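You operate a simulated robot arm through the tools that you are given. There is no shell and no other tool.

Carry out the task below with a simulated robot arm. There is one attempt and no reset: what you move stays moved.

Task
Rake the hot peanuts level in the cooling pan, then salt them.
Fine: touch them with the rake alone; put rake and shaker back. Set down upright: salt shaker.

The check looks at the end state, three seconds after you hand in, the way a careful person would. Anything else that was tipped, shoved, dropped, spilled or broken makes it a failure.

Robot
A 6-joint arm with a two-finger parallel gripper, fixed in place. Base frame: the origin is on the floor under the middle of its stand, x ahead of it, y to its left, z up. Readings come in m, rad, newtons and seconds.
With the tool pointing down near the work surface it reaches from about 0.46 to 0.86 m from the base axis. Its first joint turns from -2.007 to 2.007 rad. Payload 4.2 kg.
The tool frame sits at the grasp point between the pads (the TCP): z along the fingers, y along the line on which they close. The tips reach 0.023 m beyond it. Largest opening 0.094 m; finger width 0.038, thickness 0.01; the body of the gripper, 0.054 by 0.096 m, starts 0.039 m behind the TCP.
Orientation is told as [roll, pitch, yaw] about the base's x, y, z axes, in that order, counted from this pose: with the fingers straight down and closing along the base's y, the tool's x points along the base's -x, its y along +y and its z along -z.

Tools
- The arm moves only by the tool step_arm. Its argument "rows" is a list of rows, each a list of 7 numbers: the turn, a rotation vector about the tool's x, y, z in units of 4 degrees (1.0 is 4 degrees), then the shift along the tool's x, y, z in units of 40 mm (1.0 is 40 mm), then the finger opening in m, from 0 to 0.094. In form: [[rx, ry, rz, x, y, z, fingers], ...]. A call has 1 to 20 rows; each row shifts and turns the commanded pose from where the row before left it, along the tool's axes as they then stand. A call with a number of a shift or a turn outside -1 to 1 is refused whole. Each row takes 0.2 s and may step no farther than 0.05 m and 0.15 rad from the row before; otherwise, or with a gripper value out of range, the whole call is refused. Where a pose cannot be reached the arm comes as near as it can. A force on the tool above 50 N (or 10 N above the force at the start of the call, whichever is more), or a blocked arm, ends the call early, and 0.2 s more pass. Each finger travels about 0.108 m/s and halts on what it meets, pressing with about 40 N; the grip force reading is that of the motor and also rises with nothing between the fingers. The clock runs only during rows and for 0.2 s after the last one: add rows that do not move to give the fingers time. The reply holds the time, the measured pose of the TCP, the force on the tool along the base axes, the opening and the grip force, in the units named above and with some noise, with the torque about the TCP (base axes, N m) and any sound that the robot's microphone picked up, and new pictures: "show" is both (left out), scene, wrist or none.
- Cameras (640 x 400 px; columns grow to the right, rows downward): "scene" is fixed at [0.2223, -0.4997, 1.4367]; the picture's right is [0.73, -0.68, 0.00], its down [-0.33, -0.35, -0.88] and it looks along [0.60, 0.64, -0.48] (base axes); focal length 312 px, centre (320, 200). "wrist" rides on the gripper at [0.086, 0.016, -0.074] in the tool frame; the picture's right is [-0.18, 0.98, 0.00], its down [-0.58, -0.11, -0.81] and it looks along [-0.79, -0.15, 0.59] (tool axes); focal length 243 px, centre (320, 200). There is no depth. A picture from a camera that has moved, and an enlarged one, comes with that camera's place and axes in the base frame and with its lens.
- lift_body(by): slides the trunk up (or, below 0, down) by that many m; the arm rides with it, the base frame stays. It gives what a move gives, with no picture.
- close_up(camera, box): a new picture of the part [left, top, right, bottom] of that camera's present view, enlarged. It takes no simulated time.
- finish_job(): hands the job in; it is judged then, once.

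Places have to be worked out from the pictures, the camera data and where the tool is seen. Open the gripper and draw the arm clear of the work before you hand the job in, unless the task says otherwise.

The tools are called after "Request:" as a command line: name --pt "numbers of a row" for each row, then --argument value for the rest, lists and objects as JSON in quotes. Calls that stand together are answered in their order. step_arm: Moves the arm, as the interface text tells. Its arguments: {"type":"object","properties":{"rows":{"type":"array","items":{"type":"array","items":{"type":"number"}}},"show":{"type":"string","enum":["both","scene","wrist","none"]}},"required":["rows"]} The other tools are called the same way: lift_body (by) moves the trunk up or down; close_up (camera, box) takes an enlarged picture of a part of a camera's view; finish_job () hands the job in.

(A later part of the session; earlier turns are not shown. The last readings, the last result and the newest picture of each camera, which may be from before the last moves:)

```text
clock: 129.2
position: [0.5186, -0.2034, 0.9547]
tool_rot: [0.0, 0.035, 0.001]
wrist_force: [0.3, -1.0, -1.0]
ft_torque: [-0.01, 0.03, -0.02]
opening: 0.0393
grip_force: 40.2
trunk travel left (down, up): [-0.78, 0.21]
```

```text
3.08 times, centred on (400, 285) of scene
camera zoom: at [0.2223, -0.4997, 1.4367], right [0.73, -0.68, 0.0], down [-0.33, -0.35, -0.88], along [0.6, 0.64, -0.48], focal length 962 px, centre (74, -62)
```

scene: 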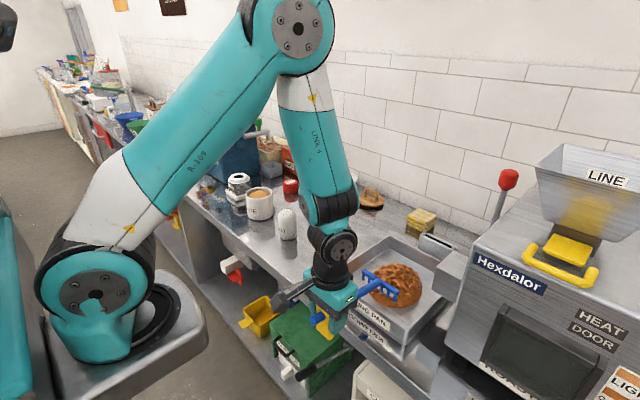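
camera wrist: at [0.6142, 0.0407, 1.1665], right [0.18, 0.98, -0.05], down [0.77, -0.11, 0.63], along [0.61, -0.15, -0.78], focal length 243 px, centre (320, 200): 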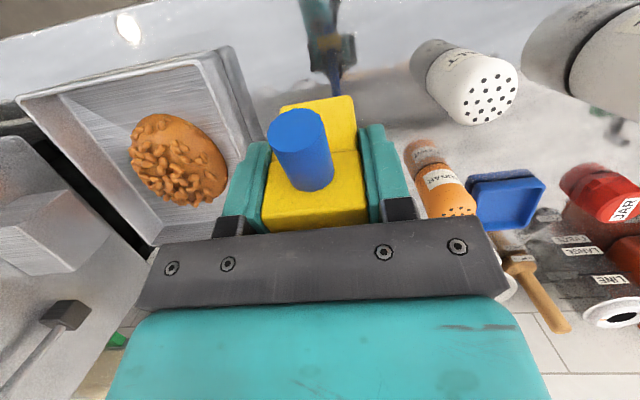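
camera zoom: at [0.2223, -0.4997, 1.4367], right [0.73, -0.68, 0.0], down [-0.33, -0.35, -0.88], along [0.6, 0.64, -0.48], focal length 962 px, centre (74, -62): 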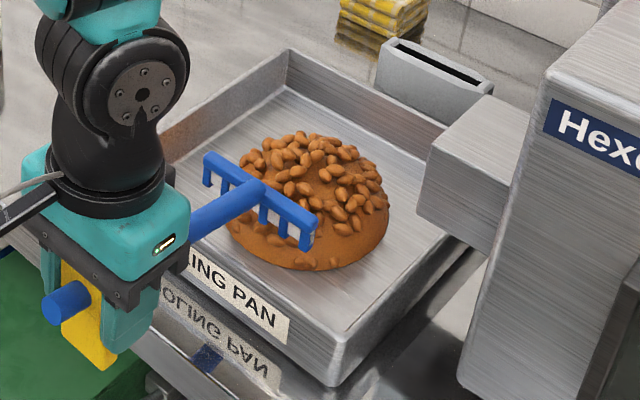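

Still no effect. If the whole pan must be combed at a small tilt, the side lanes are missing; I do the left lane (y≈-0.160) at 10° tilt, push and pull.

Request:
step_arm --pt "0 1 0 0 0.5425 0 0.02" --pt "0 1 0 0 0.5425 0 0.02" --pt "0 0 0 -0.589 0 -0.188 0.02" --pt "0 0 0 -0.603 0 -0.1063 0.02" --pt "0 0 0 -0.603 0 -0.1063 0.02" --pt "0 0 0 -0.603 0 -0.1063 0.02" --pt "0 0 0 -0.603 0 -0.1063 0.02" --pt "0 0 0 -0.603 0 -0.1063 0.02" --pt "0 0 0 -0.603 0 -0.1063 0.02" --pt "0 0 0 0.603 0 0.1063 0.02" --pt "0 0 0 0.603 0 0.1063 0.02" --pt "0 0 0 0.603 0 0.1063 0.02" --pt "0 0 0 0.603 0 0.1063 0.02" --pt "0 0 0 0.603 0 0.1063 0.02" --pt "0 0 0 0.603 0 0.1063 0.02" --pt "0 0 0 0 0 0 0.02" --show "scene"

Request:
step_arm --pt "0 0 0 0 -0.72 0 0.02" --pt "0 0 0 0 -0.72 0 0.02" --pt "0 0 0 0 -0.72 0 0.02" --pt "0 0 0 -0.603 0 -0.1063 0.02" --pt "0 0 0 -0.603 0 -0.1063 0.02" --pt "0 0 0 -0.603 0 -0.1063 0.02" --pt "0 0 0 -0.603 0 -0.1063 0.02" --pt "0 0 0 -0.603 0 -0.1063 0.02" --pt "0 0 0 -0.4 0 -0.0705 0.02" --pt "0 0 0 0.4 0 0.0705 0.02" --pt "0 0 0 0.603 0 0.1063 0.02" --pt "0 0 0 0.603 0 0.1063 0.02" --pt "0 0 0 0.603 0 0.1063 0.02" --pt "0 0 0 0.603 0 0.1063 0.02" --pt "0 0 0 0.603 0 0.1063 0.02" --pt "0 0 0 0 0 0 0.02" --show "scene"

Request:
close_up --camera "scene" --box '[320, 220, 480, 350]'

```text
clock: 132.6
position: [0.5418, -0.1604, 0.9565]
tool_rot: [0.0, 0.175, -0.001]
wrist_force: [-0.1, 1.8, -1.3]
ft_torque: [0.0, 0.06, 0.0]
opening: 0.0396
grip_force: 39.8
trunk travel left (down, up): [-0.78, 0.21]
```

scene: 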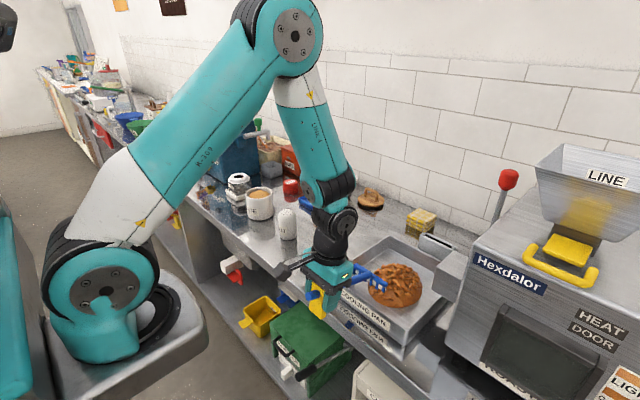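

```text
clock: 136.0
position: [0.5428, -0.2469, 0.9585]
tool_rot: [0.001, 0.173, 0.0]
wrist_force: [0.4, -0.1, -1.5]
ft_torque: [0.02, 0.11, -0.01]
opening: 0.0395
grip_force: 40.1
trunk travel left (down, up): [-0.78, 0.21]
```

scene: 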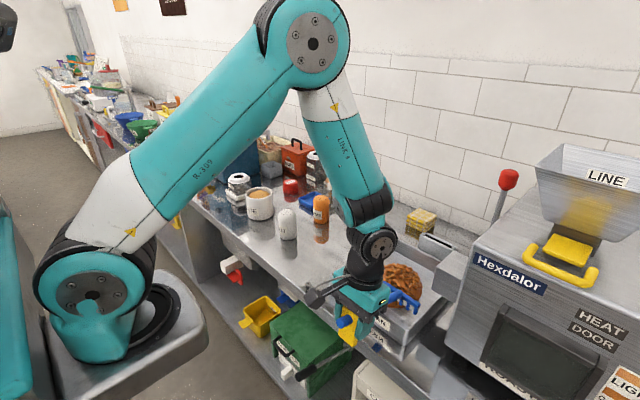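

```text
3.08 times, centred on (400, 285) of scene
camera zoom: at [0.2223, -0.4997, 1.4367], right [0.73, -0.68, 0.0], down [-0.33, -0.35, -0.88], along [0.6, 0.64, -0.48], focal length 962 px, centre (74, -62)
```

zoom: 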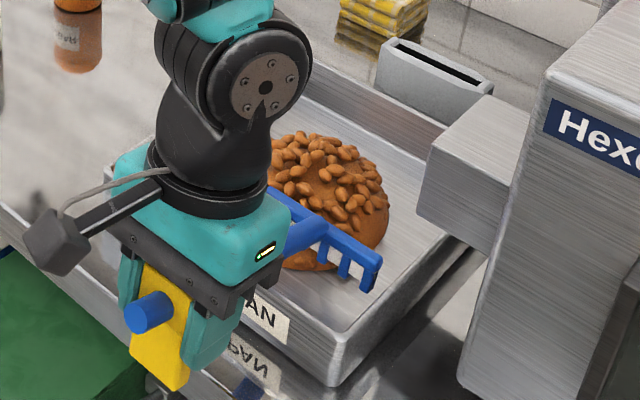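

Still unchanged. Before trying more, I should make sure this blue tool is the rake meant; I look over the other tools on the counter.

Request:
close_up --camera "scene" --box '[60, 60, 220, 200]'

Request:
close_up --camera "scene" --box '[180, 110, 400, 260]'

Request:
close_up --camera "scene" --box '[200, 230, 420, 400]'

```text
2.86 times, centred on (140, 130) of scene
camera zoom: at [0.2223, -0.4997, 1.4367], right [0.73, -0.68, 0.0], down [-0.33, -0.35, -0.88], along [0.6, 0.64, -0.48], focal length 893 px, centre (834, 400)
```

zoom: 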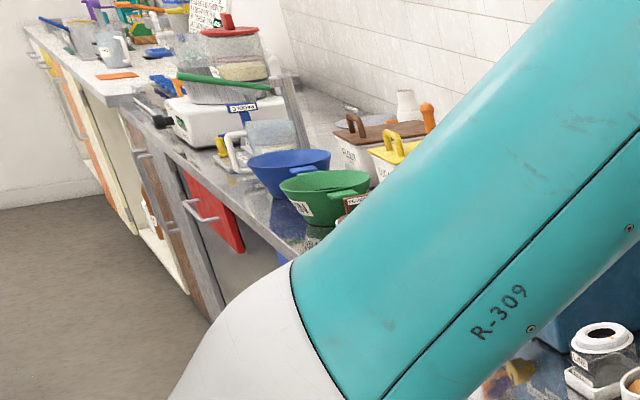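

```text
2.67 times, centred on (290, 185) of scene
camera zoom: at [0.2223, -0.4997, 1.4367], right [0.73, -0.68, 0.0], down [-0.33, -0.35, -0.88], along [0.6, 0.64, -0.48], focal length 833 px, centre (400, 240)
```

zoom: 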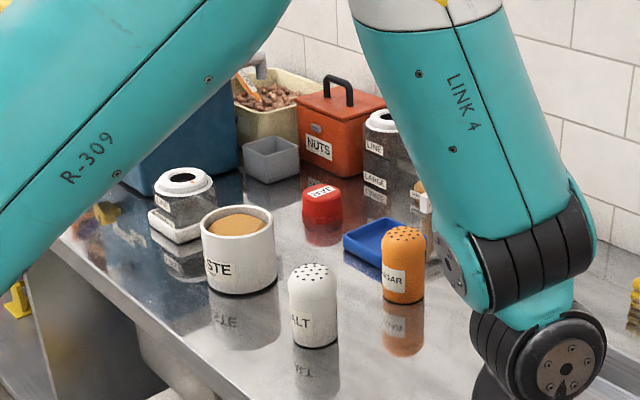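

```text
2.35 times, centred on (310, 315) of scene
camera zoom: at [0.2223, -0.4997, 1.4367], right [0.73, -0.68, 0.0], down [-0.33, -0.35, -0.88], along [0.6, 0.64, -0.48], focal length 735 px, centre (344, -71)
```

zoom: 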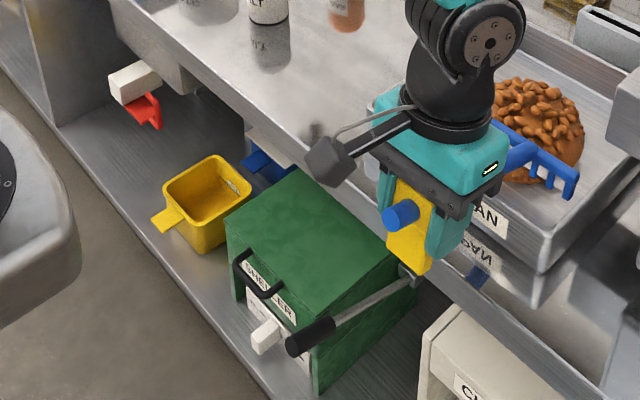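

The blue tool is clearly the rake. One region not explored is a steeper, more natural raking angle (handle raised ~30°+), which also keeps the hand farther from the hot nuts and lets strokes reach both walls. I rise, re-centre and tilt further.

Request:
step_arm --pt "0 0 0 0.174 0 -0.985 0.02" --pt "0 0 0 0.174 0 -0.985 0.02" --pt "0 0 0 0 0.54 0 0.02" --pt "0 0 0 0 0.54 0 0.02" --pt "0 1 0 0 0 0 0.02" --pt "0 1 0 0 0 0 0.02" --pt "0 1 0 0 0 0 0.02" --pt "0 1 0 0 0 0 0.02" --pt "0 1 0 0 0 0 0.02" --pt "0 0.9 0 0 0 0 0.02" --pt "0 0 0 0 0 0 0.02" --show "scene"

Request:
close_up --camera "scene" --box '[320, 200, 480, 330]'

```text
clock: 138.4
position: [0.5432, -0.2035, 1.0371]
tool_rot: [0.0, 0.588, -0.002]
wrist_force: [-0.3, 0.4, -0.8]
ft_torque: [-0.02, 0.04, 0.03]
opening: 0.0393
grip_force: 39.9
trunk travel left (down, up): [-0.78, 0.21]
```

scene: 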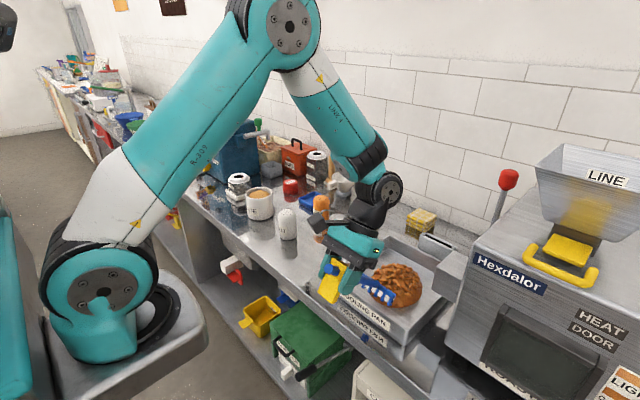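

```text
3.08 times, centred on (400, 265) of scene
camera zoom: at [0.2223, -0.4997, 1.4367], right [0.73, -0.68, 0.0], down [-0.33, -0.35, -0.88], along [0.6, 0.64, -0.48], focal length 962 px, centre (74, 0)
```

zoom: 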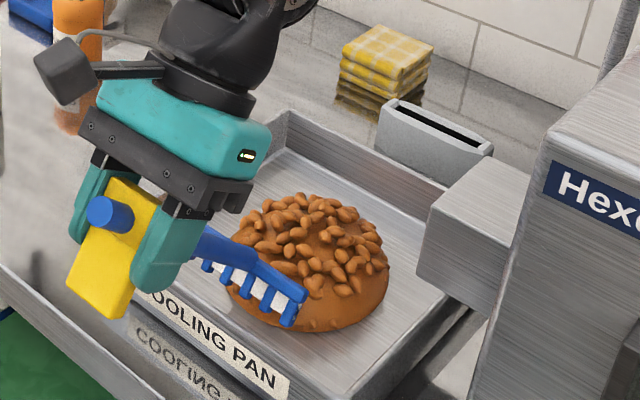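

The steeper 31° rake angle is reachable. I lower the tips to ~6 mm above the floor near the front wall and do a full wall-to-wall push and pull.

Request:
step_arm --pt "0 0 0 -0.136 0 0.43 0.02" --pt "0 0 0 -0.136 0 0.43 0.02" --pt "0 0 0 0 0 0 0.02" --pt "0 0 0 -0.489 0 -0.326 0.02" --pt "0 0 0 -0.489 0 -0.326 0.02" --pt "0 0 0 -0.489 0 -0.326 0.02" --pt "0 0 0 -0.489 0 -0.326 0.02" --pt "0 0 0 -0.489 0 -0.326 0.02" --pt "0 0 0 -0.489 0 -0.326 0.02" --pt "0 0 0 -0.489 0 -0.326 0.02" --pt "0 0 0 -0.489 0 -0.326 0.02" --pt "0 0 0 0 0 0 0.02" --show "scene"

Request:
close_up --camera "scene" --box '[320, 220, 480, 350]'

```text
clock: 141.0
position: [0.7168, -0.1999, 1.0031]
tool_rot: [0.0, 0.586, 0.0]
wrist_force: [0.4, 0.8, -1.5]
ft_torque: [0.01, 0.03, -0.01]
opening: 0.0396
grip_force: 40.4
out of reach, approached as far as the arm can: row 11
trunk travel left (down, up): [-0.78, 0.21]
```

scene: 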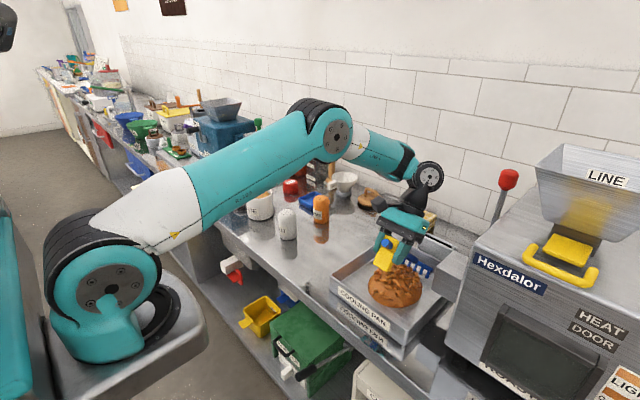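

```text
3.08 times, centred on (400, 285) of scene
camera zoom: at [0.2223, -0.4997, 1.4367], right [0.73, -0.68, 0.0], down [-0.33, -0.35, -0.88], along [0.6, 0.64, -0.48], focal length 962 px, centre (74, -62)
```

zoom: 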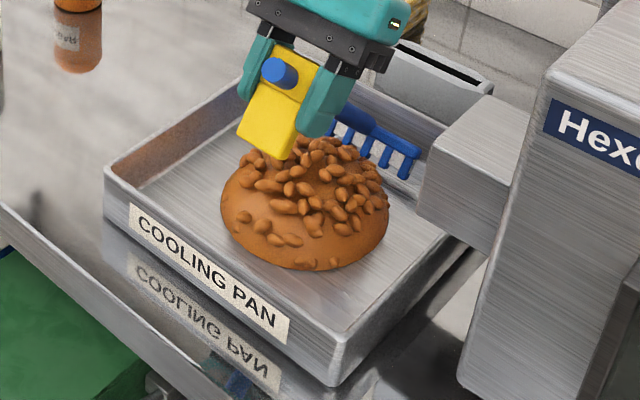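

No change on the push. I pull all the way back at the same height.

Request:
step_arm --pt "0 0 0 0.489 0 0.326 0.02" --pt "0 0 0 0.489 0 0.326 0.02" --pt "0 0 0 0.489 0 0.326 0.02" --pt "0 0 0 0.489 0 0.326 0.02" --pt "0 0 0 0.489 0 0.326 0.02" --pt "0 0 0 0.489 0 0.326 0.02" --pt "0 0 0 0.489 0 0.326 0.02" --pt "0 0 0 0.35 0 0.234 0.02" --pt "0 0 0 0 0 0 0.02" --show "scene"

Request:
close_up --camera "scene" --box '[320, 220, 480, 350]'

```text
clock: 143.0
position: [0.679, -0.229, 1.0367]
tool_rot: [0.002, 0.591, 0.001]
wrist_force: [-1.0, -0.8, -1.3]
ft_torque: [-0.04, 0.05, -0.01]
opening: 0.0391
grip_force: 40.4
out of reach, approached as far as the arm can: row 1, 2, 3, 4, 5, 6, 7, 8
trunk travel left (down, up): [-0.78, 0.21]
```

scene: 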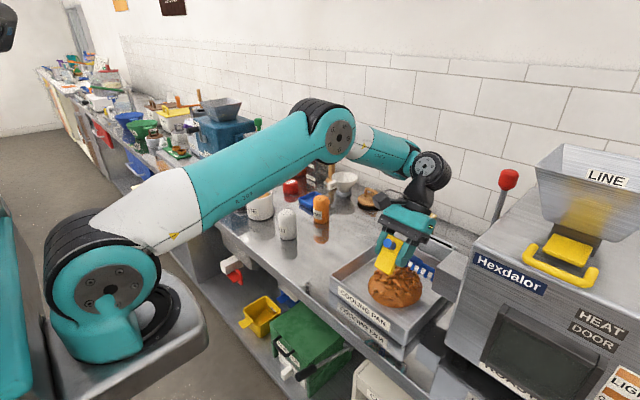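

```text
3.08 times, centred on (400, 285) of scene
camera zoom: at [0.2223, -0.4997, 1.4367], right [0.73, -0.68, 0.0], down [-0.33, -0.35, -0.88], along [0.6, 0.64, -0.48], focal length 962 px, centre (74, -62)
```

zoom: 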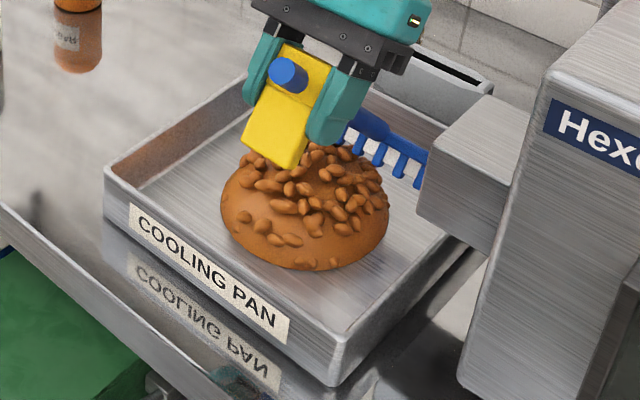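

The arm got caught at a reach limit and drifted to y≈-0.229, still clear of the chute. I back out upward while reducing the tilt.

Request:
step_arm --pt "0 -1 0 0.2 0.3 -0.4 0.02" --pt "0 -1 0 0.2 0.3 -0.4 0.02" --pt "0 -1 0 0.2 0 -0.4 0.02" --pt "0 0 0 0 0 0 0.02" --show "scene"

```text
clock: 144.0
position: [0.7192, -0.2115, 1.1055]
tool_rot: [0.003, 0.381, -0.001]
wrist_force: [0.2, 0.1, -1.5]
ft_torque: [-0.01, 0.11, -0.01]
opening: 0.0394
grip_force: 39.9
out of reach, approached as far as the arm can: row 1, 2, 3
trunk travel left (down, up): [-0.78, 0.21]
```

scene: 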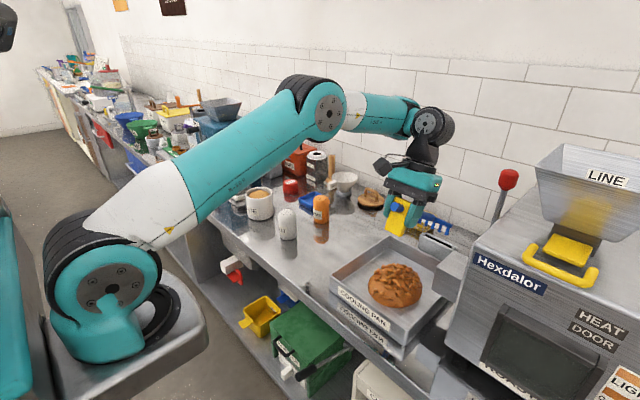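

Safe and high again at (0.719, -0.21, 1.105). Before trying other orientations I want one proper test of *sustained* scraping contact, since the grip creeps and contact faded each time. I descend at the far end to just above the floor.

Request:
step_arm --pt "0 0 0 0.782 0.2 0.313 0.02" --pt "0 0 0 -0.302 0 0.754 0.02" --pt "0 0 0 -0.302 0 0.754 0.02" --pt "0 0 0 -0.302 0 0.754 0.02" --pt "0 0 0 -0.279 0 0.696 0.02" --pt "0 0 0 0 0 0 0.02" --show "scene"

```text
clock: 145.4
position: [0.7459, -0.2175, 1.0015]
tool_rot: [-0.001, 0.38, 0.001]
wrist_force: [-0.7, -1.1, -1.2]
ft_torque: [-0.02, 0.01, 0.0]
opening: 0.0395
grip_force: 39.7
out of reach, approached as far as the arm can: row 1, 2, 3, 4, 5
trunk travel left (down, up): [-0.78, 0.21]
```

scene: 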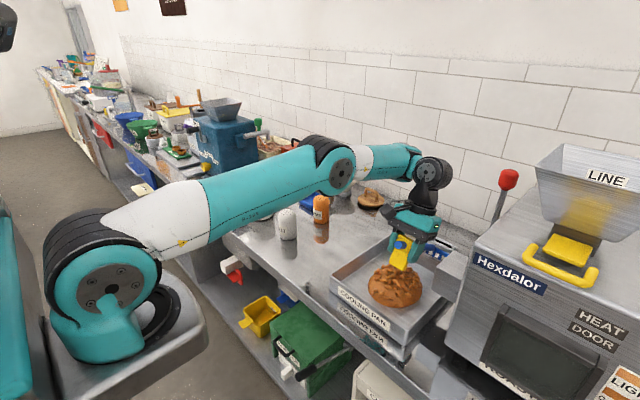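

The arm is in an awkward stretched configuration (limit flagged), with the head near the back rim. I lift and remove tilt step by step to get out of it.

Request:
step_arm --pt "0 0 0 0.3 0 -0.75 0.02" --pt "0 -0.8 0 0.3 0 -0.75 0.02" --pt "0 -0.8 0 0.25 0 -0.8 0.02" --pt "0 -0.8 0 0.5 0.1 -0.5 0.02" --pt "0 -0.8 0 0.8 0.1 0 0.02" --pt "0 -0.8 0 0.8 0.1 0 0.02" --pt "0 0 0 0 0 0 0.02" --show "scene"

```text
clock: 147.0
position: [0.763, -0.2272, 1.179]
tool_rot: [-0.001, 0.1, 0.002]
wrist_force: [0.4, 0.2, -1.1]
ft_torque: [-0.01, 0.03, -0.02]
opening: 0.0396
grip_force: 39.6
out of reach, approached as far as the arm can: row 3, 4, 5, 6
trunk travel left (down, up): [-0.78, 0.21]
```

scene: 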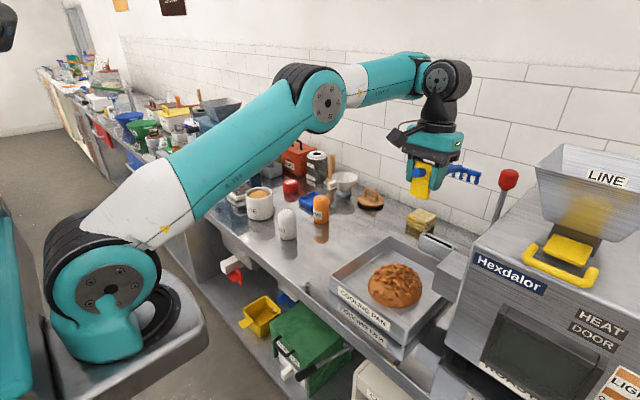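

Clear and high. I now translate back toward the robot without rotation to regain a comfortable arm posture.

Request:
step_arm --pt "0 0 0 0.8 0 0.08 0.02" --pt "0 0 0 0.8 0 0.08 0.02" --pt "0 0 0 0.8 0 0.08 0.02" --pt "0 0 0 0 0 0 0.02" --show "none"

```text
clock: 148.0
position: [0.7301, -0.2427, 1.2215]
tool_rot: [0.001, 0.101, 0.001]
wrist_force: [0.1, 1.3, -1.2]
ft_torque: [0.0, 0.11, 0.02]
opening: 0.0396
grip_force: 39.8
out of reach, approached as far as the arm can: row 1, 2, 3
trunk travel left (down, up): [-0.78, 0.21]
```

The wrist joint is at its limit (forearm sloping up). I rotate the tool back to vertical and slightly beyond, then move back and down.

Request:
step_arm --pt "0 -0.8 0 0 0 0 0.02" --pt "0 -0.8 0 0 0 0 0.02" --pt "0 0 0 0 0 0.5 0.02" --pt "0 0 0 0 0 0.5 0.02" --pt "0 0 0 0 0 0 0.02" --show "scene"

```text
clock: 149.2
position: [0.7701, -0.2539, 1.2075]
tool_rot: [0.0, -0.014, 0.0]
wrist_force: [-0.1, -0.7, -0.8]
ft_torque: [0.0, 0.1, 0.01]
opening: 0.0395
grip_force: 39.7
out of reach, approached as far as the arm can: row 1, 2, 3, 4
trunk travel left (down, up): [-0.78, 0.21]
```

scene: 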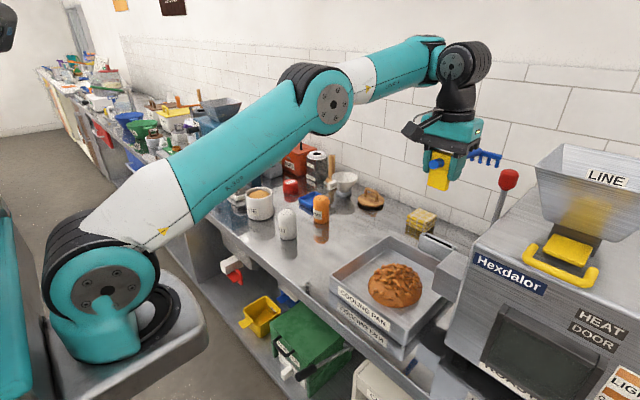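

I'm near the machine's red lever (knob ≈(0.86,-0.35,1.18)), so I first try a small move to +y, away from it, watching whether the arm follows.

Request:
step_arm --pt "0 0 0 0 0.5 0 0.02" --pt "0 0 0 0 0 0 0.02" --show "none"

```text
clock: 149.8
position: [0.7747, -0.2352, 1.2093]
tool_rot: [0.002, -0.011, 0.001]
wrist_force: [-0.7, -0.1, -1.2]
ft_torque: [0.0, 0.06, 0.0]
opening: 0.0394
grip_force: 40.8
out of reach, approached as far as the arm can: row 1
trunk travel left (down, up): [-0.78, 0.21]
```

Radial motion inward seems blocked; probably the commanded pose and the actual pose have diverged. Moving the trunk re-synchronised them earlier, so I raise the trunk 2 cm and then test a small move back.

Request:
lift_body --by 0.02

Request:
step_arm --pt "0 0 0 0.5 0.3 0 0.02" --pt "0 0 0 0 0 0 0.02" --show "scene"

```text
clock: 150.4
position: [0.7752, -0.2359, 1.229]
tool_rot: [0.0, -0.011, 0.0]
wrist_force: [-0.3, 0.5, -0.2]
ft_torque: [-0.03, 0.09, 0.01]
opening: 0.0394
grip_force: 40.7
trunk travel left (down, up): [-0.8, 0.19]
```

```text
clock: 151.0
position: [0.7705, -0.2267, 1.239]
tool_rot: [0.002, -0.009, 0.001]
wrist_force: [-0.2, -0.6, -0.2]
ft_torque: [-0.01, 0.06, -0.02]
opening: 0.0394
grip_force: 39.6
out of reach, approached as far as the arm can: row 1
trunk travel left (down, up): [-0.8, 0.19]
```

scene: 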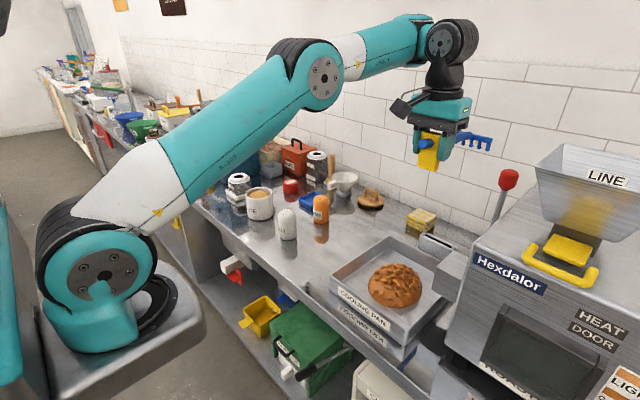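

The arm sits on its full-extension boundary and slides along it. I command several down-and-inward steps, which should make the elbow flex again.

Request:
step_arm --pt "0 0 0 0.4 0.2 0.8 0.02" --pt "0 0 0 0.4 0.2 0.8 0.02" --pt "0 0 0 0.4 0.2 0.8 0.02" --pt "0 0 0 0 0 0 0.02" --show "scene"

```text
clock: 152.0
position: [0.801, -0.2189, 1.1755]
tool_rot: [0.003, -0.008, 0.0]
wrist_force: [0.2, -0.6, -0.6]
ft_torque: [-0.02, 0.08, 0.02]
opening: 0.0394
grip_force: 40.3
out of reach, approached as far as the arm can: row 1, 2, 3
trunk travel left (down, up): [-0.8, 0.19]
```

scene: 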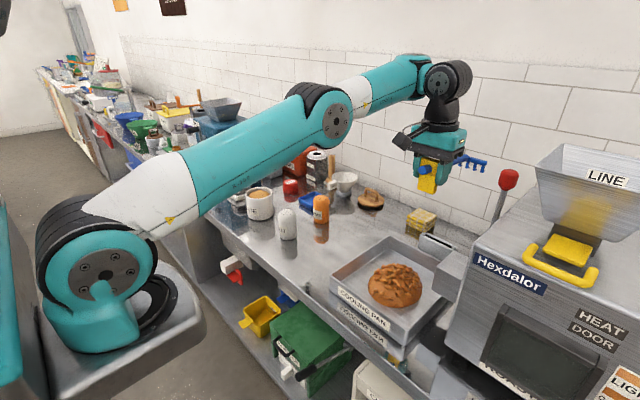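

The elbow appears to have slipped past straight to the wrong side. I'll push slightly outward to straighten it, then move tangentially downward so it folds back elbow-up.

Request:
step_arm --pt "0 0 0 -0.45 0.1 -0.21 0.02" --pt "0 0 0 -0.45 0.1 -0.21 0.02" --pt "0 0 0 -0.3 0.1 0.75 0.02" --pt "0 0 0 -0.2 0.1 0.75 0.02" --pt "0 0 0 0 0 0 0.02" --show "scene"

```text
clock: 153.2
position: [0.8568, -0.2014, 1.1325]
tool_rot: [0.002, -0.011, 0.0]
wrist_force: [0.9, 0.6, -0.4]
ft_torque: [0.03, 0.06, 0.0]
opening: 0.0393
grip_force: 39.8
trunk travel left (down, up): [-0.8, 0.19]
```

scene: 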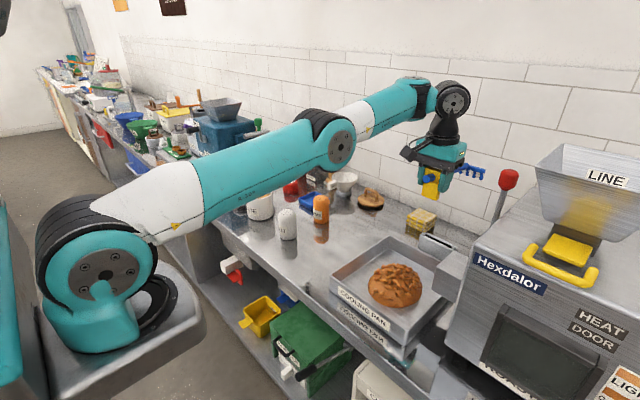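

That helped: the outward motion was accepted, so the elbow was folded the wrong way (elbow-down). I continue straightening outward and then press down so it flips through straight to elbow-up.

Request:
step_arm --pt "0 0 0 -0.5 0.1 -0.1 0.02" --pt "0 0 0 -0.3 0.1 0.7 0.02" --pt "0 0 0 -0.2 0.1 0.7 0.02" --pt "0 0 0 0 0 0 0.02" --show "scene"

```text
clock: 154.2
position: [0.886, -0.1946, 1.0816]
tool_rot: [-0.001, -0.01, 0.0]
wrist_force: [-0.2, 0.7, -1.2]
ft_torque: [0.03, 0.02, 0.02]
opening: 0.0394
grip_force: 40.1
out of reach, approached as far as the arm can: row 2
trunk travel left (down, up): [-0.8, 0.19]
```

scene: 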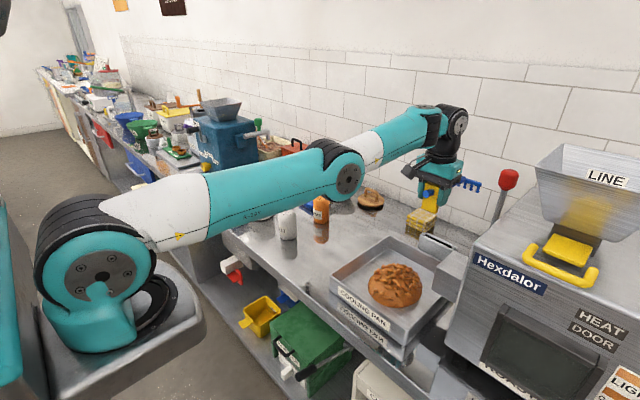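

The elbow is bent the wrong way (elbow low). I extend further outward until straight, then rotate the tool nose-down about the wrist, which drives the elbow upward through straight.

Request:
step_arm --pt "0 0 0 -0.5 0.1 -0.08 0.02" --pt "0 0 0 -0.5 0.1 -0.08 0.02" --pt "0 0 0 0 0 0 0.02" --show "scene"

```text
clock: 155.0
position: [0.8855, -0.1941, 1.0825]
tool_rot: [-0.002, -0.011, -0.001]
wrist_force: [-0.6, 0.5, -1.6]
ft_torque: [0.01, 0.05, -0.02]
opening: 0.0398
grip_force: 40.1
out of reach, approached as far as the arm can: row 1, 2
trunk travel left (down, up): [-0.8, 0.19]
```

scene: 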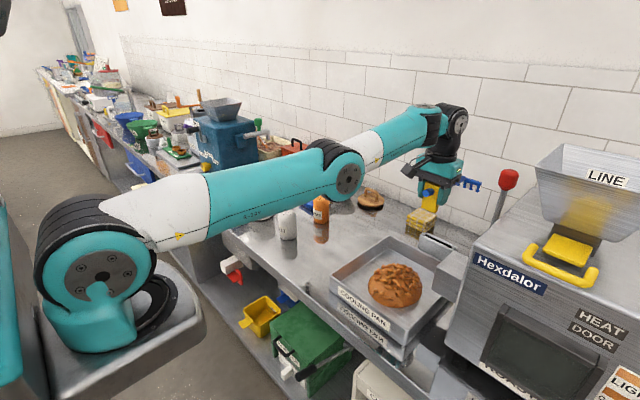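

Outward is now refused with no motion, so the arm is straight. Now I rotate nose-down about the wrist with a slight inward pull.

Request:
step_arm --pt "0 1 0 0.35 0 0 0.02" --pt "0 1 0 0.35 0 0 0.02" --pt "0 1 0 0.35 0 0 0.02" --pt "0 0 0 0 0 0 0.02" --show "scene"

```text
clock: 156.0
position: [0.8349, -0.183, 1.0855]
tool_rot: [-0.001, 0.201, 0.0]
wrist_force: [-0.1, 0.1, -0.1]
ft_torque: [-0.01, 0.06, 0.02]
opening: 0.0395
grip_force: 40.0
out of reach, approached as far as the arm can: row 2, 3
trunk travel left (down, up): [-0.8, 0.19]
```

scene: 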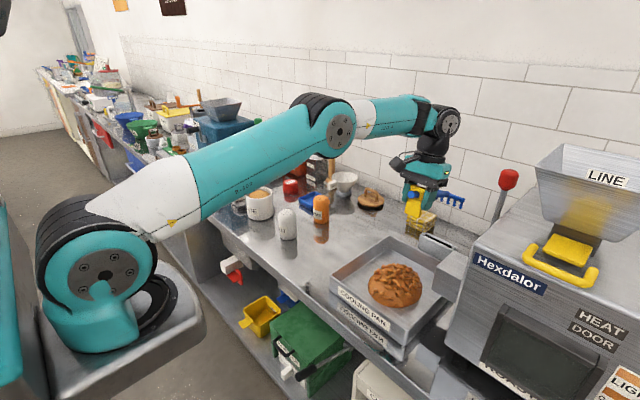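

The elbow is up again (upper arm steeper than forearm). Now I move inward and slightly down at this pitch to fold it further.

Request:
step_arm --pt "0 0 0 0.7 0 0.35 0.02" --pt "0 0 0 0.7 0 0.35 0.02" --pt "0 0 0 0 0 0 0.02" --show "scene"

```text
clock: 156.8
position: [0.7738, -0.1828, 1.0695]
tool_rot: [-0.001, 0.2, -0.001]
wrist_force: [-0.3, -0.4, -0.7]
ft_torque: [0.03, 0.07, -0.02]
opening: 0.0396
grip_force: 39.9
trunk travel left (down, up): [-0.8, 0.19]
```

scene: 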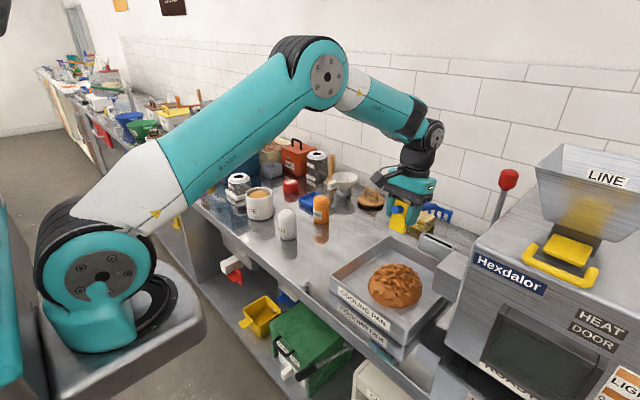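

The arm is back in a good elbow-up posture with no limit flags; I'll avoid far reaches with tilt from now on. I return to the pan's near side and prepare a sustained light-contact stroke (tilt 20.5°, tips just above the floor).

Request:
step_arm --pt "0 0 0 0.882 -0.0875 0.179 0.02" --pt "0 0 0 0.882 -0.0875 0.179 0.02" --pt "0 0 0 0.882 -0.0875 0.179 0.02" --pt "0 0 0 0.882 -0.0875 0.179 0.02" --pt "0 0 0 0.882 -0.0875 0.179 0.02" --pt "0 0 0 0.882 -0.0875 0.179 0.02" --pt "0 0.754 0 0 0 0 0.02" --pt "0 0.754 0 0 0 0 0.02" --pt "0 0.754 0 0 0 0 0.02" --pt "0 0 0 -0.287 0 0.766 0.02" --pt "0 0 0 -0.287 0 0.766 0.02" --pt "0 0 0 -0.26 0 0.69 0.02" --pt "0 0 0 0 0 0 0.02" --show "scene"

Request:
close_up --camera "scene" --box '[320, 220, 480, 350]'

```text
clock: 159.6
position: [0.5592, -0.2048, 0.9729]
tool_rot: [0.0, 0.356, 0.0]
wrist_force: [0.4, -0.1, -0.8]
ft_torque: [0.0, 0.07, 0.04]
opening: 0.0396
grip_force: 39.5
trunk travel left (down, up): [-0.8, 0.19]
```

scene: 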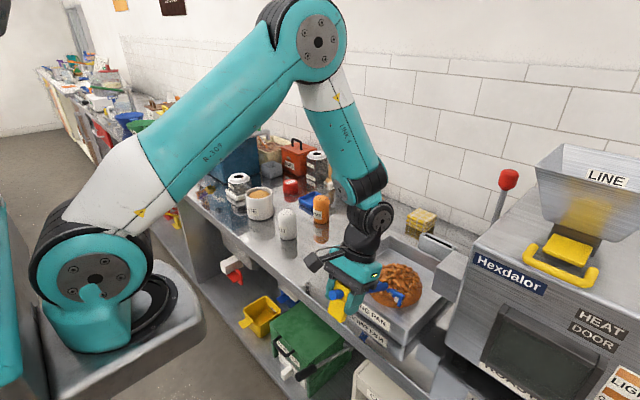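

```text
3.08 times, centred on (400, 285) of scene
camera zoom: at [0.2223, -0.4997, 1.4367], right [0.73, -0.68, 0.0], down [-0.33, -0.35, -0.88], along [0.6, 0.64, -0.48], focal length 962 px, centre (74, -62)
```

zoom: 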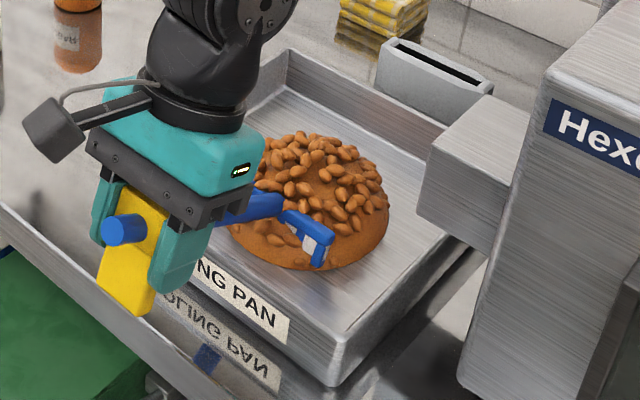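

Good posture. Lowering 8 mm toward the floor to find contact.

Request:
step_arm --pt "0 0 0 -0.035 0 0.094 0.02" --pt "0 0 0 -0.035 0 0.094 0.02" --pt "0 0 0 0 0 0 0.02" --show "none"

```text
clock: 160.4
position: [0.5587, -0.2038, 0.966]
tool_rot: [0.001, 0.356, -0.001]
wrist_force: [-4.0, 0.2, 9.5]
ft_torque: [0.0, -1.15, 0.02]
opening: 0.0396
grip_force: 39.8
trunk travel left (down, up): [-0.8, 0.19]
```

Contact at ~10 N. Now a push and a pull of ~140 mm each, lowering 0.4 mm per row to keep the tines on the floor.

Request:
step_arm --pt "0 0 0 -0.6594 0 -0.2353 0.02" --pt "0 0 0 -0.6594 0 -0.2353 0.02" --pt "0 0 0 -0.6594 0 -0.2353 0.02" --pt "0 0 0 -0.6594 0 -0.2353 0.02" --show "scene"

Request:
close_up --camera "scene" --box '[320, 220, 480, 350]'

```text
clock: 161.4
position: [0.6708, -0.2052, 0.9642]
tool_rot: [-0.001, 0.357, 0.0]
wrist_force: [0.0, -1.1, 6.6]
ft_torque: [-0.03, -0.97, 0.04]
opening: 0.0393
grip_force: 39.6
trunk travel left (down, up): [-0.8, 0.19]
```

scene: 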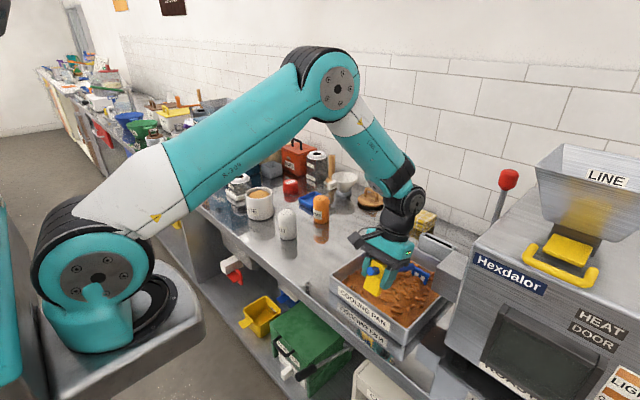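

```text
3.08 times, centred on (400, 285) of scene
camera zoom: at [0.2223, -0.4997, 1.4367], right [0.73, -0.68, 0.0], down [-0.33, -0.35, -0.88], along [0.6, 0.64, -0.48], focal length 962 px, centre (74, -62)
```

zoom: 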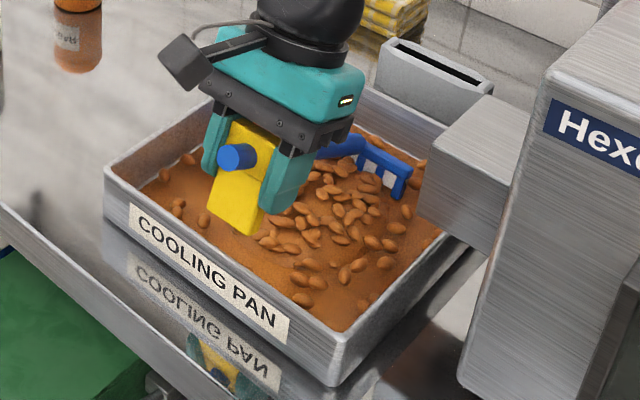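

The sustained floor contact worked: the heap has spread flat across the whole pan. I lift the rake straight up out of the pan to inspect.

Request:
step_arm --pt "0 0 0 0.175 0 -0.4685 0.02" --pt "0 0 0 0.35 0 -0.9 0.02" --pt "0 0 0 0.35 0 -0.9 0.02" --pt "0 0 0 0.8 0.5 0 0.02" --pt "0 0 0 0.8 0.5 0 0.02" --pt "0 0 0 0 1 0 0.02" --pt "0 0 0 0 1 0 0.02" --pt "0 0 0 0 1 0 0.02" --pt "0 0 0 0 0 0 0.02"

Request:
close_up --camera "scene" --box '[320, 220, 480, 350]'

Request:
close_up --camera "wrist" --box '[0, 0, 300, 240]'

```text
clock: 163.4
position: [0.6106, -0.0437, 1.0827]
tool_rot: [0.002, 0.356, -0.001]
wrist_force: [0.1, -0.4, -0.9]
ft_torque: [-0.02, 0.06, -0.01]
opening: 0.0393
grip_force: 40.3
trunk travel left (down, up): [-0.8, 0.19]
camera wrist: at [0.5545, -0.0287, 1.182], right [0.17, 0.98, -0.06], down [0.83, -0.11, 0.55], along [0.54, -0.15, -0.83], focal length 243 px, centre (320, 200)
```

scene: 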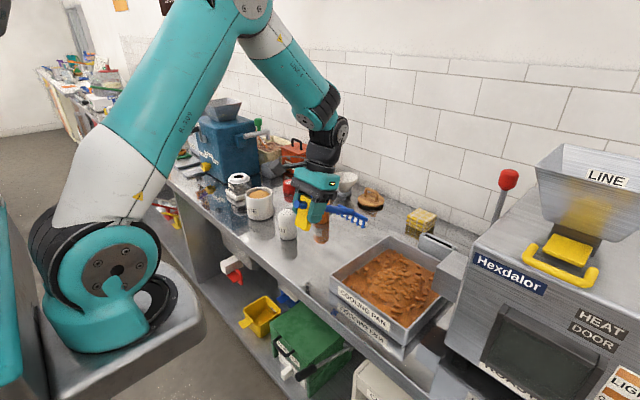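
wrist: 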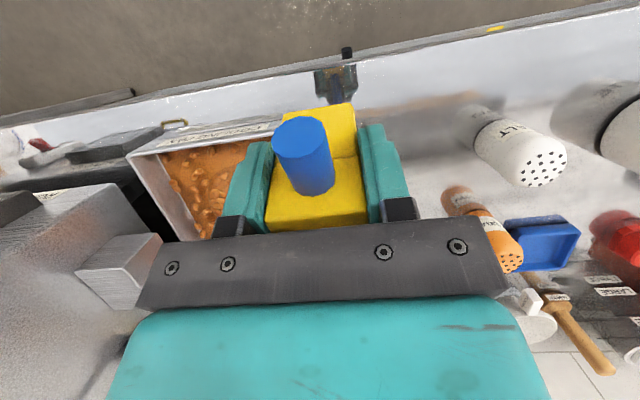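

```text
3.08 times, centred on (400, 285) of scene
camera zoom: at [0.2223, -0.4997, 1.4367], right [0.73, -0.68, 0.0], down [-0.33, -0.35, -0.88], along [0.6, 0.64, -0.48], focal length 962 px, centre (74, -62)
```

zoom: 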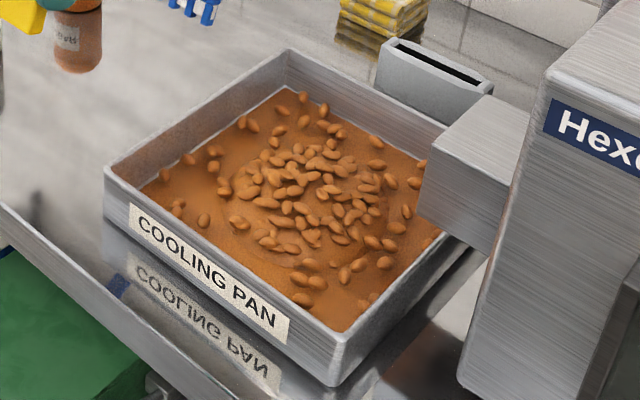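

```text
1.67 times, centred on (150, 120) of wrist
camera zoom: at [0.5545, -0.0287, 1.182], right [0.17, 0.98, -0.06], down [0.83, -0.11, 0.55], along [0.54, -0.15, -0.83], focal length 404 px, centre (603, 333)
```

zoom: 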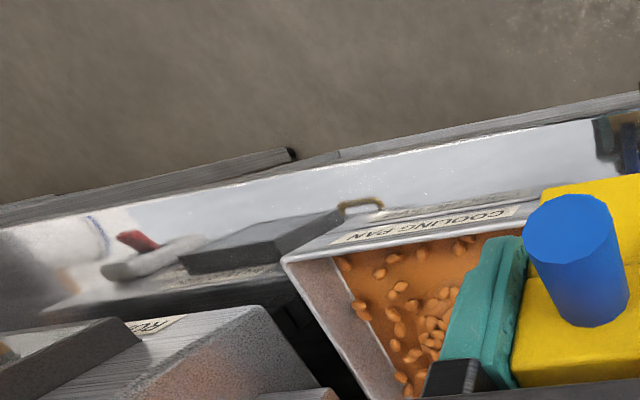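

The peanuts now cover the pan, but there's still a slight mound in the middle. Let me zoom in to judge how level it is.

Request:
close_up --camera "scene" --box '[350, 240, 450, 320]'

```text
5.00 times, centred on (400, 280) of scene
camera zoom: at [0.2223, -0.4997, 1.4367], right [0.73, -0.68, 0.0], down [-0.33, -0.35, -0.88], along [0.6, 0.64, -0.48], focal length 1562 px, centre (-80, -200)
```

zoom: 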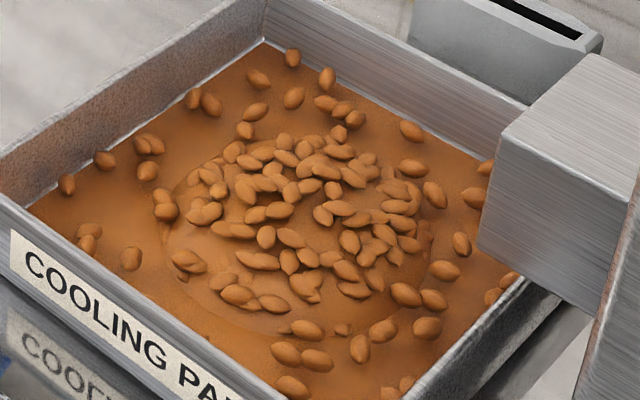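

A low central mound remains, so a bit more scraping is needed. I go back to the near side of the pan, centred, just above the floor.

Request:
step_arm --pt "0 0 0 0.609 -1 0.227 0.02" --pt "0 0 0 0.609 -1 0.227 0.02" --pt "0 0 0 0 -1 0 0.02" --pt "0 0 0 0 -1 0 0.02" --pt "0 0 0 -0.242 0 0.649 0.02" --pt "0 0 0 -0.242 0 0.649 0.02" --pt "0 0 0 -0.242 0 0.649 0.02" --pt "0 0 0 -0.242 0 0.649 0.02" --pt "0 0 0 0 0 0 0.02" --show "scene"

```text
clock: 165.4
position: [0.5586, -0.2042, 0.9722]
tool_rot: [0.002, 0.358, -0.001]
wrist_force: [-0.5, -0.4, -0.9]
ft_torque: [0.02, 0.04, 0.02]
opening: 0.0395
grip_force: 39.8
trunk travel left (down, up): [-0.8, 0.19]
```

scene: 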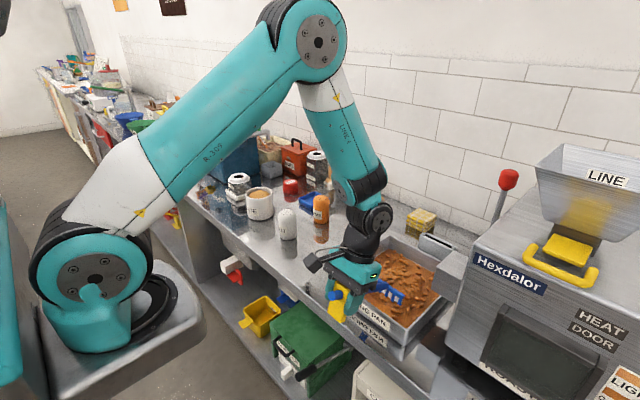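

Lowering ~9 mm to re-establish contact.

Request:
step_arm --pt "0 0 0 -0.039 0 0.1054 0.02" --pt "0 0 0 -0.039 0 0.1054 0.02" --pt "0 0 0 0 0 0 0.02" --show "none"

```text
clock: 166.2
position: [0.5565, -0.2049, 0.9646]
tool_rot: [0.0, 0.356, -0.001]
wrist_force: [-2.2, 0.1, 6.0]
ft_torque: [-0.06, -0.98, 0.01]
opening: 0.0393
grip_force: 39.9
trunk travel left (down, up): [-0.8, 0.19]
```

Contact ~7 N. Now push 0.11 m while keeping contact, as before.

Request:
step_arm --pt "0 0 0 -0.6594 0 -0.2353 0.02" --pt "0 0 0 -0.6594 0 -0.2353 0.02" --pt "0 0 0 -0.6594 0 -0.2353 0.02" --pt "0 0 0 -0.6594 0 -0.2353 0.02" --show "scene"

Request:
close_up --camera "scene" --box '[350, 240, 450, 320]'

```text
clock: 167.2
position: [0.6693, -0.2046, 0.9629]
tool_rot: [0.0, 0.357, 0.001]
wrist_force: [-1.3, -1.0, 5.2]
ft_torque: [-0.01, -0.94, 0.02]
opening: 0.0394
grip_force: 40.0
trunk travel left (down, up): [-0.8, 0.19]
```

scene: 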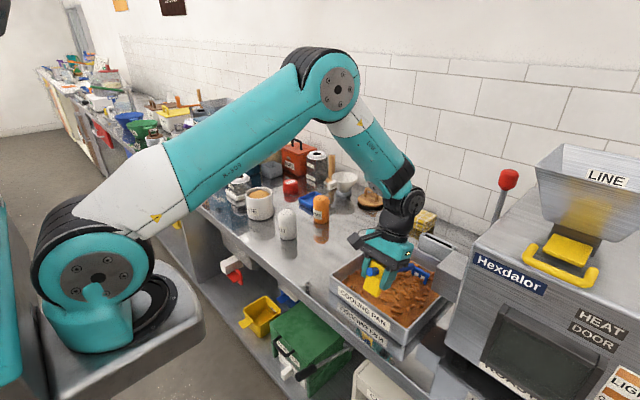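

```text
5.00 times, centred on (400, 280) of scene
camera zoom: at [0.2223, -0.4997, 1.4367], right [0.73, -0.68, 0.0], down [-0.33, -0.35, -0.88], along [0.6, 0.64, -0.48], focal length 1562 px, centre (-80, -200)
```

zoom: 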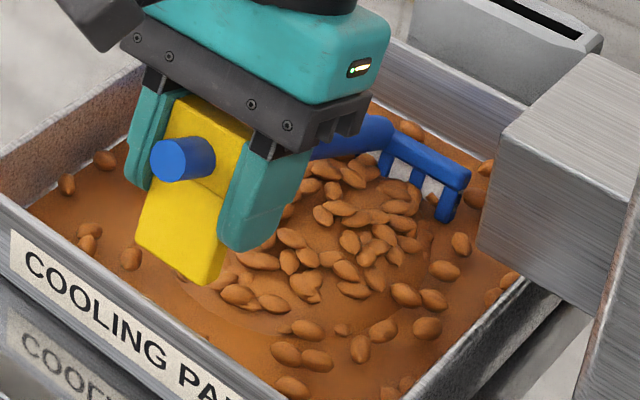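

No further change on that push (force was lower, 6–7 N). I press 1 mm more and pull back with firmer contact.

Request:
step_arm --pt "0 0 0 -0.0087 0 0.0234 0.02" --pt "0 0 0 0.6507 0 0.2587 0.02" --pt "0 0 0 0.6507 0 0.2587 0.02" --pt "0 0 0 0.6507 0 0.2587 0.02" --pt "0 0 0 0.6507 0 0.2587 0.02" --show "scene"

Request:
close_up --camera "scene" --box '[350, 240, 450, 320]'

```text
clock: 168.4
position: [0.557, -0.2034, 0.9598]
tool_rot: [0.001, 0.358, 0.001]
wrist_force: [-0.8, -0.5, 2.9]
ft_torque: [-0.03, -0.49, -0.01]
opening: 0.0394
grip_force: 40.0
trunk travel left (down, up): [-0.8, 0.19]
```

scene: 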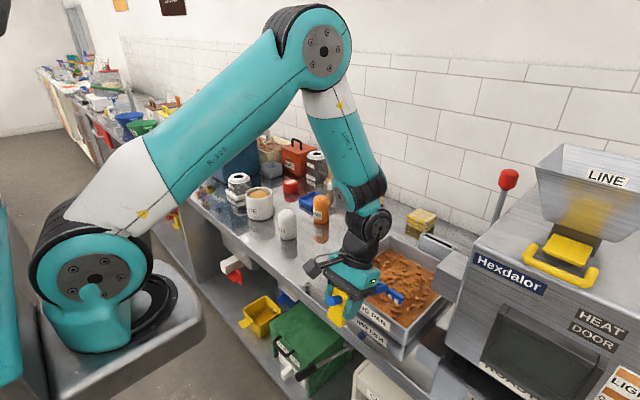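

```text
5.00 times, centred on (400, 280) of scene
camera zoom: at [0.2223, -0.4997, 1.4367], right [0.73, -0.68, 0.0], down [-0.33, -0.35, -0.88], along [0.6, 0.64, -0.48], focal length 1562 px, centre (-80, -200)
```

zoom: 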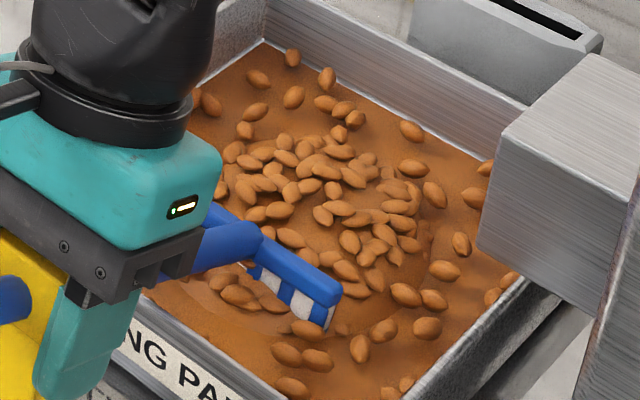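

Not changed by lighter strokes; the first effective stroke was at ~8–10 N. I press in a little more and push again with firmer contact.

Request:
step_arm --pt "0 0 0 -0.0175 0 0.0468 0.02" --pt "0 0 0 -0.6629 0 -0.2259 0.02" --pt "0 0 0 -0.6629 0 -0.2259 0.02" --pt "0 0 0 -0.6629 0 -0.2259 0.02" --pt "0 0 0 -0.6629 0 -0.2259 0.02" --show "scene"

Request:
close_up --camera "scene" --box '[350, 240, 450, 320]'

```text
clock: 169.6
position: [0.6702, -0.204, 0.9531]
tool_rot: [0.001, 0.359, -0.002]
wrist_force: [-0.3, -0.8, 5.8]
ft_torque: [-0.1, -0.93, -0.03]
opening: 0.0394
grip_force: 40.5
trunk travel left (down, up): [-0.8, 0.19]
```

scene: 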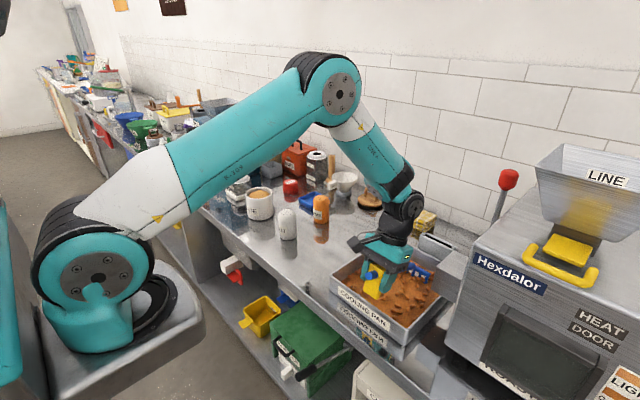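

```text
5.00 times, centred on (400, 280) of scene
camera zoom: at [0.2223, -0.4997, 1.4367], right [0.73, -0.68, 0.0], down [-0.33, -0.35, -0.88], along [0.6, 0.64, -0.48], focal length 1562 px, centre (-80, -200)
```

zoom: 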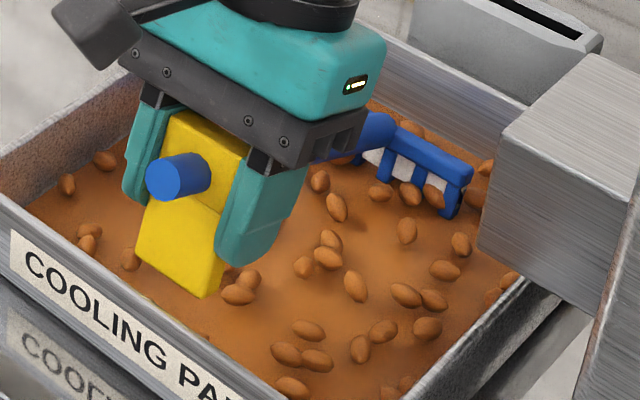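

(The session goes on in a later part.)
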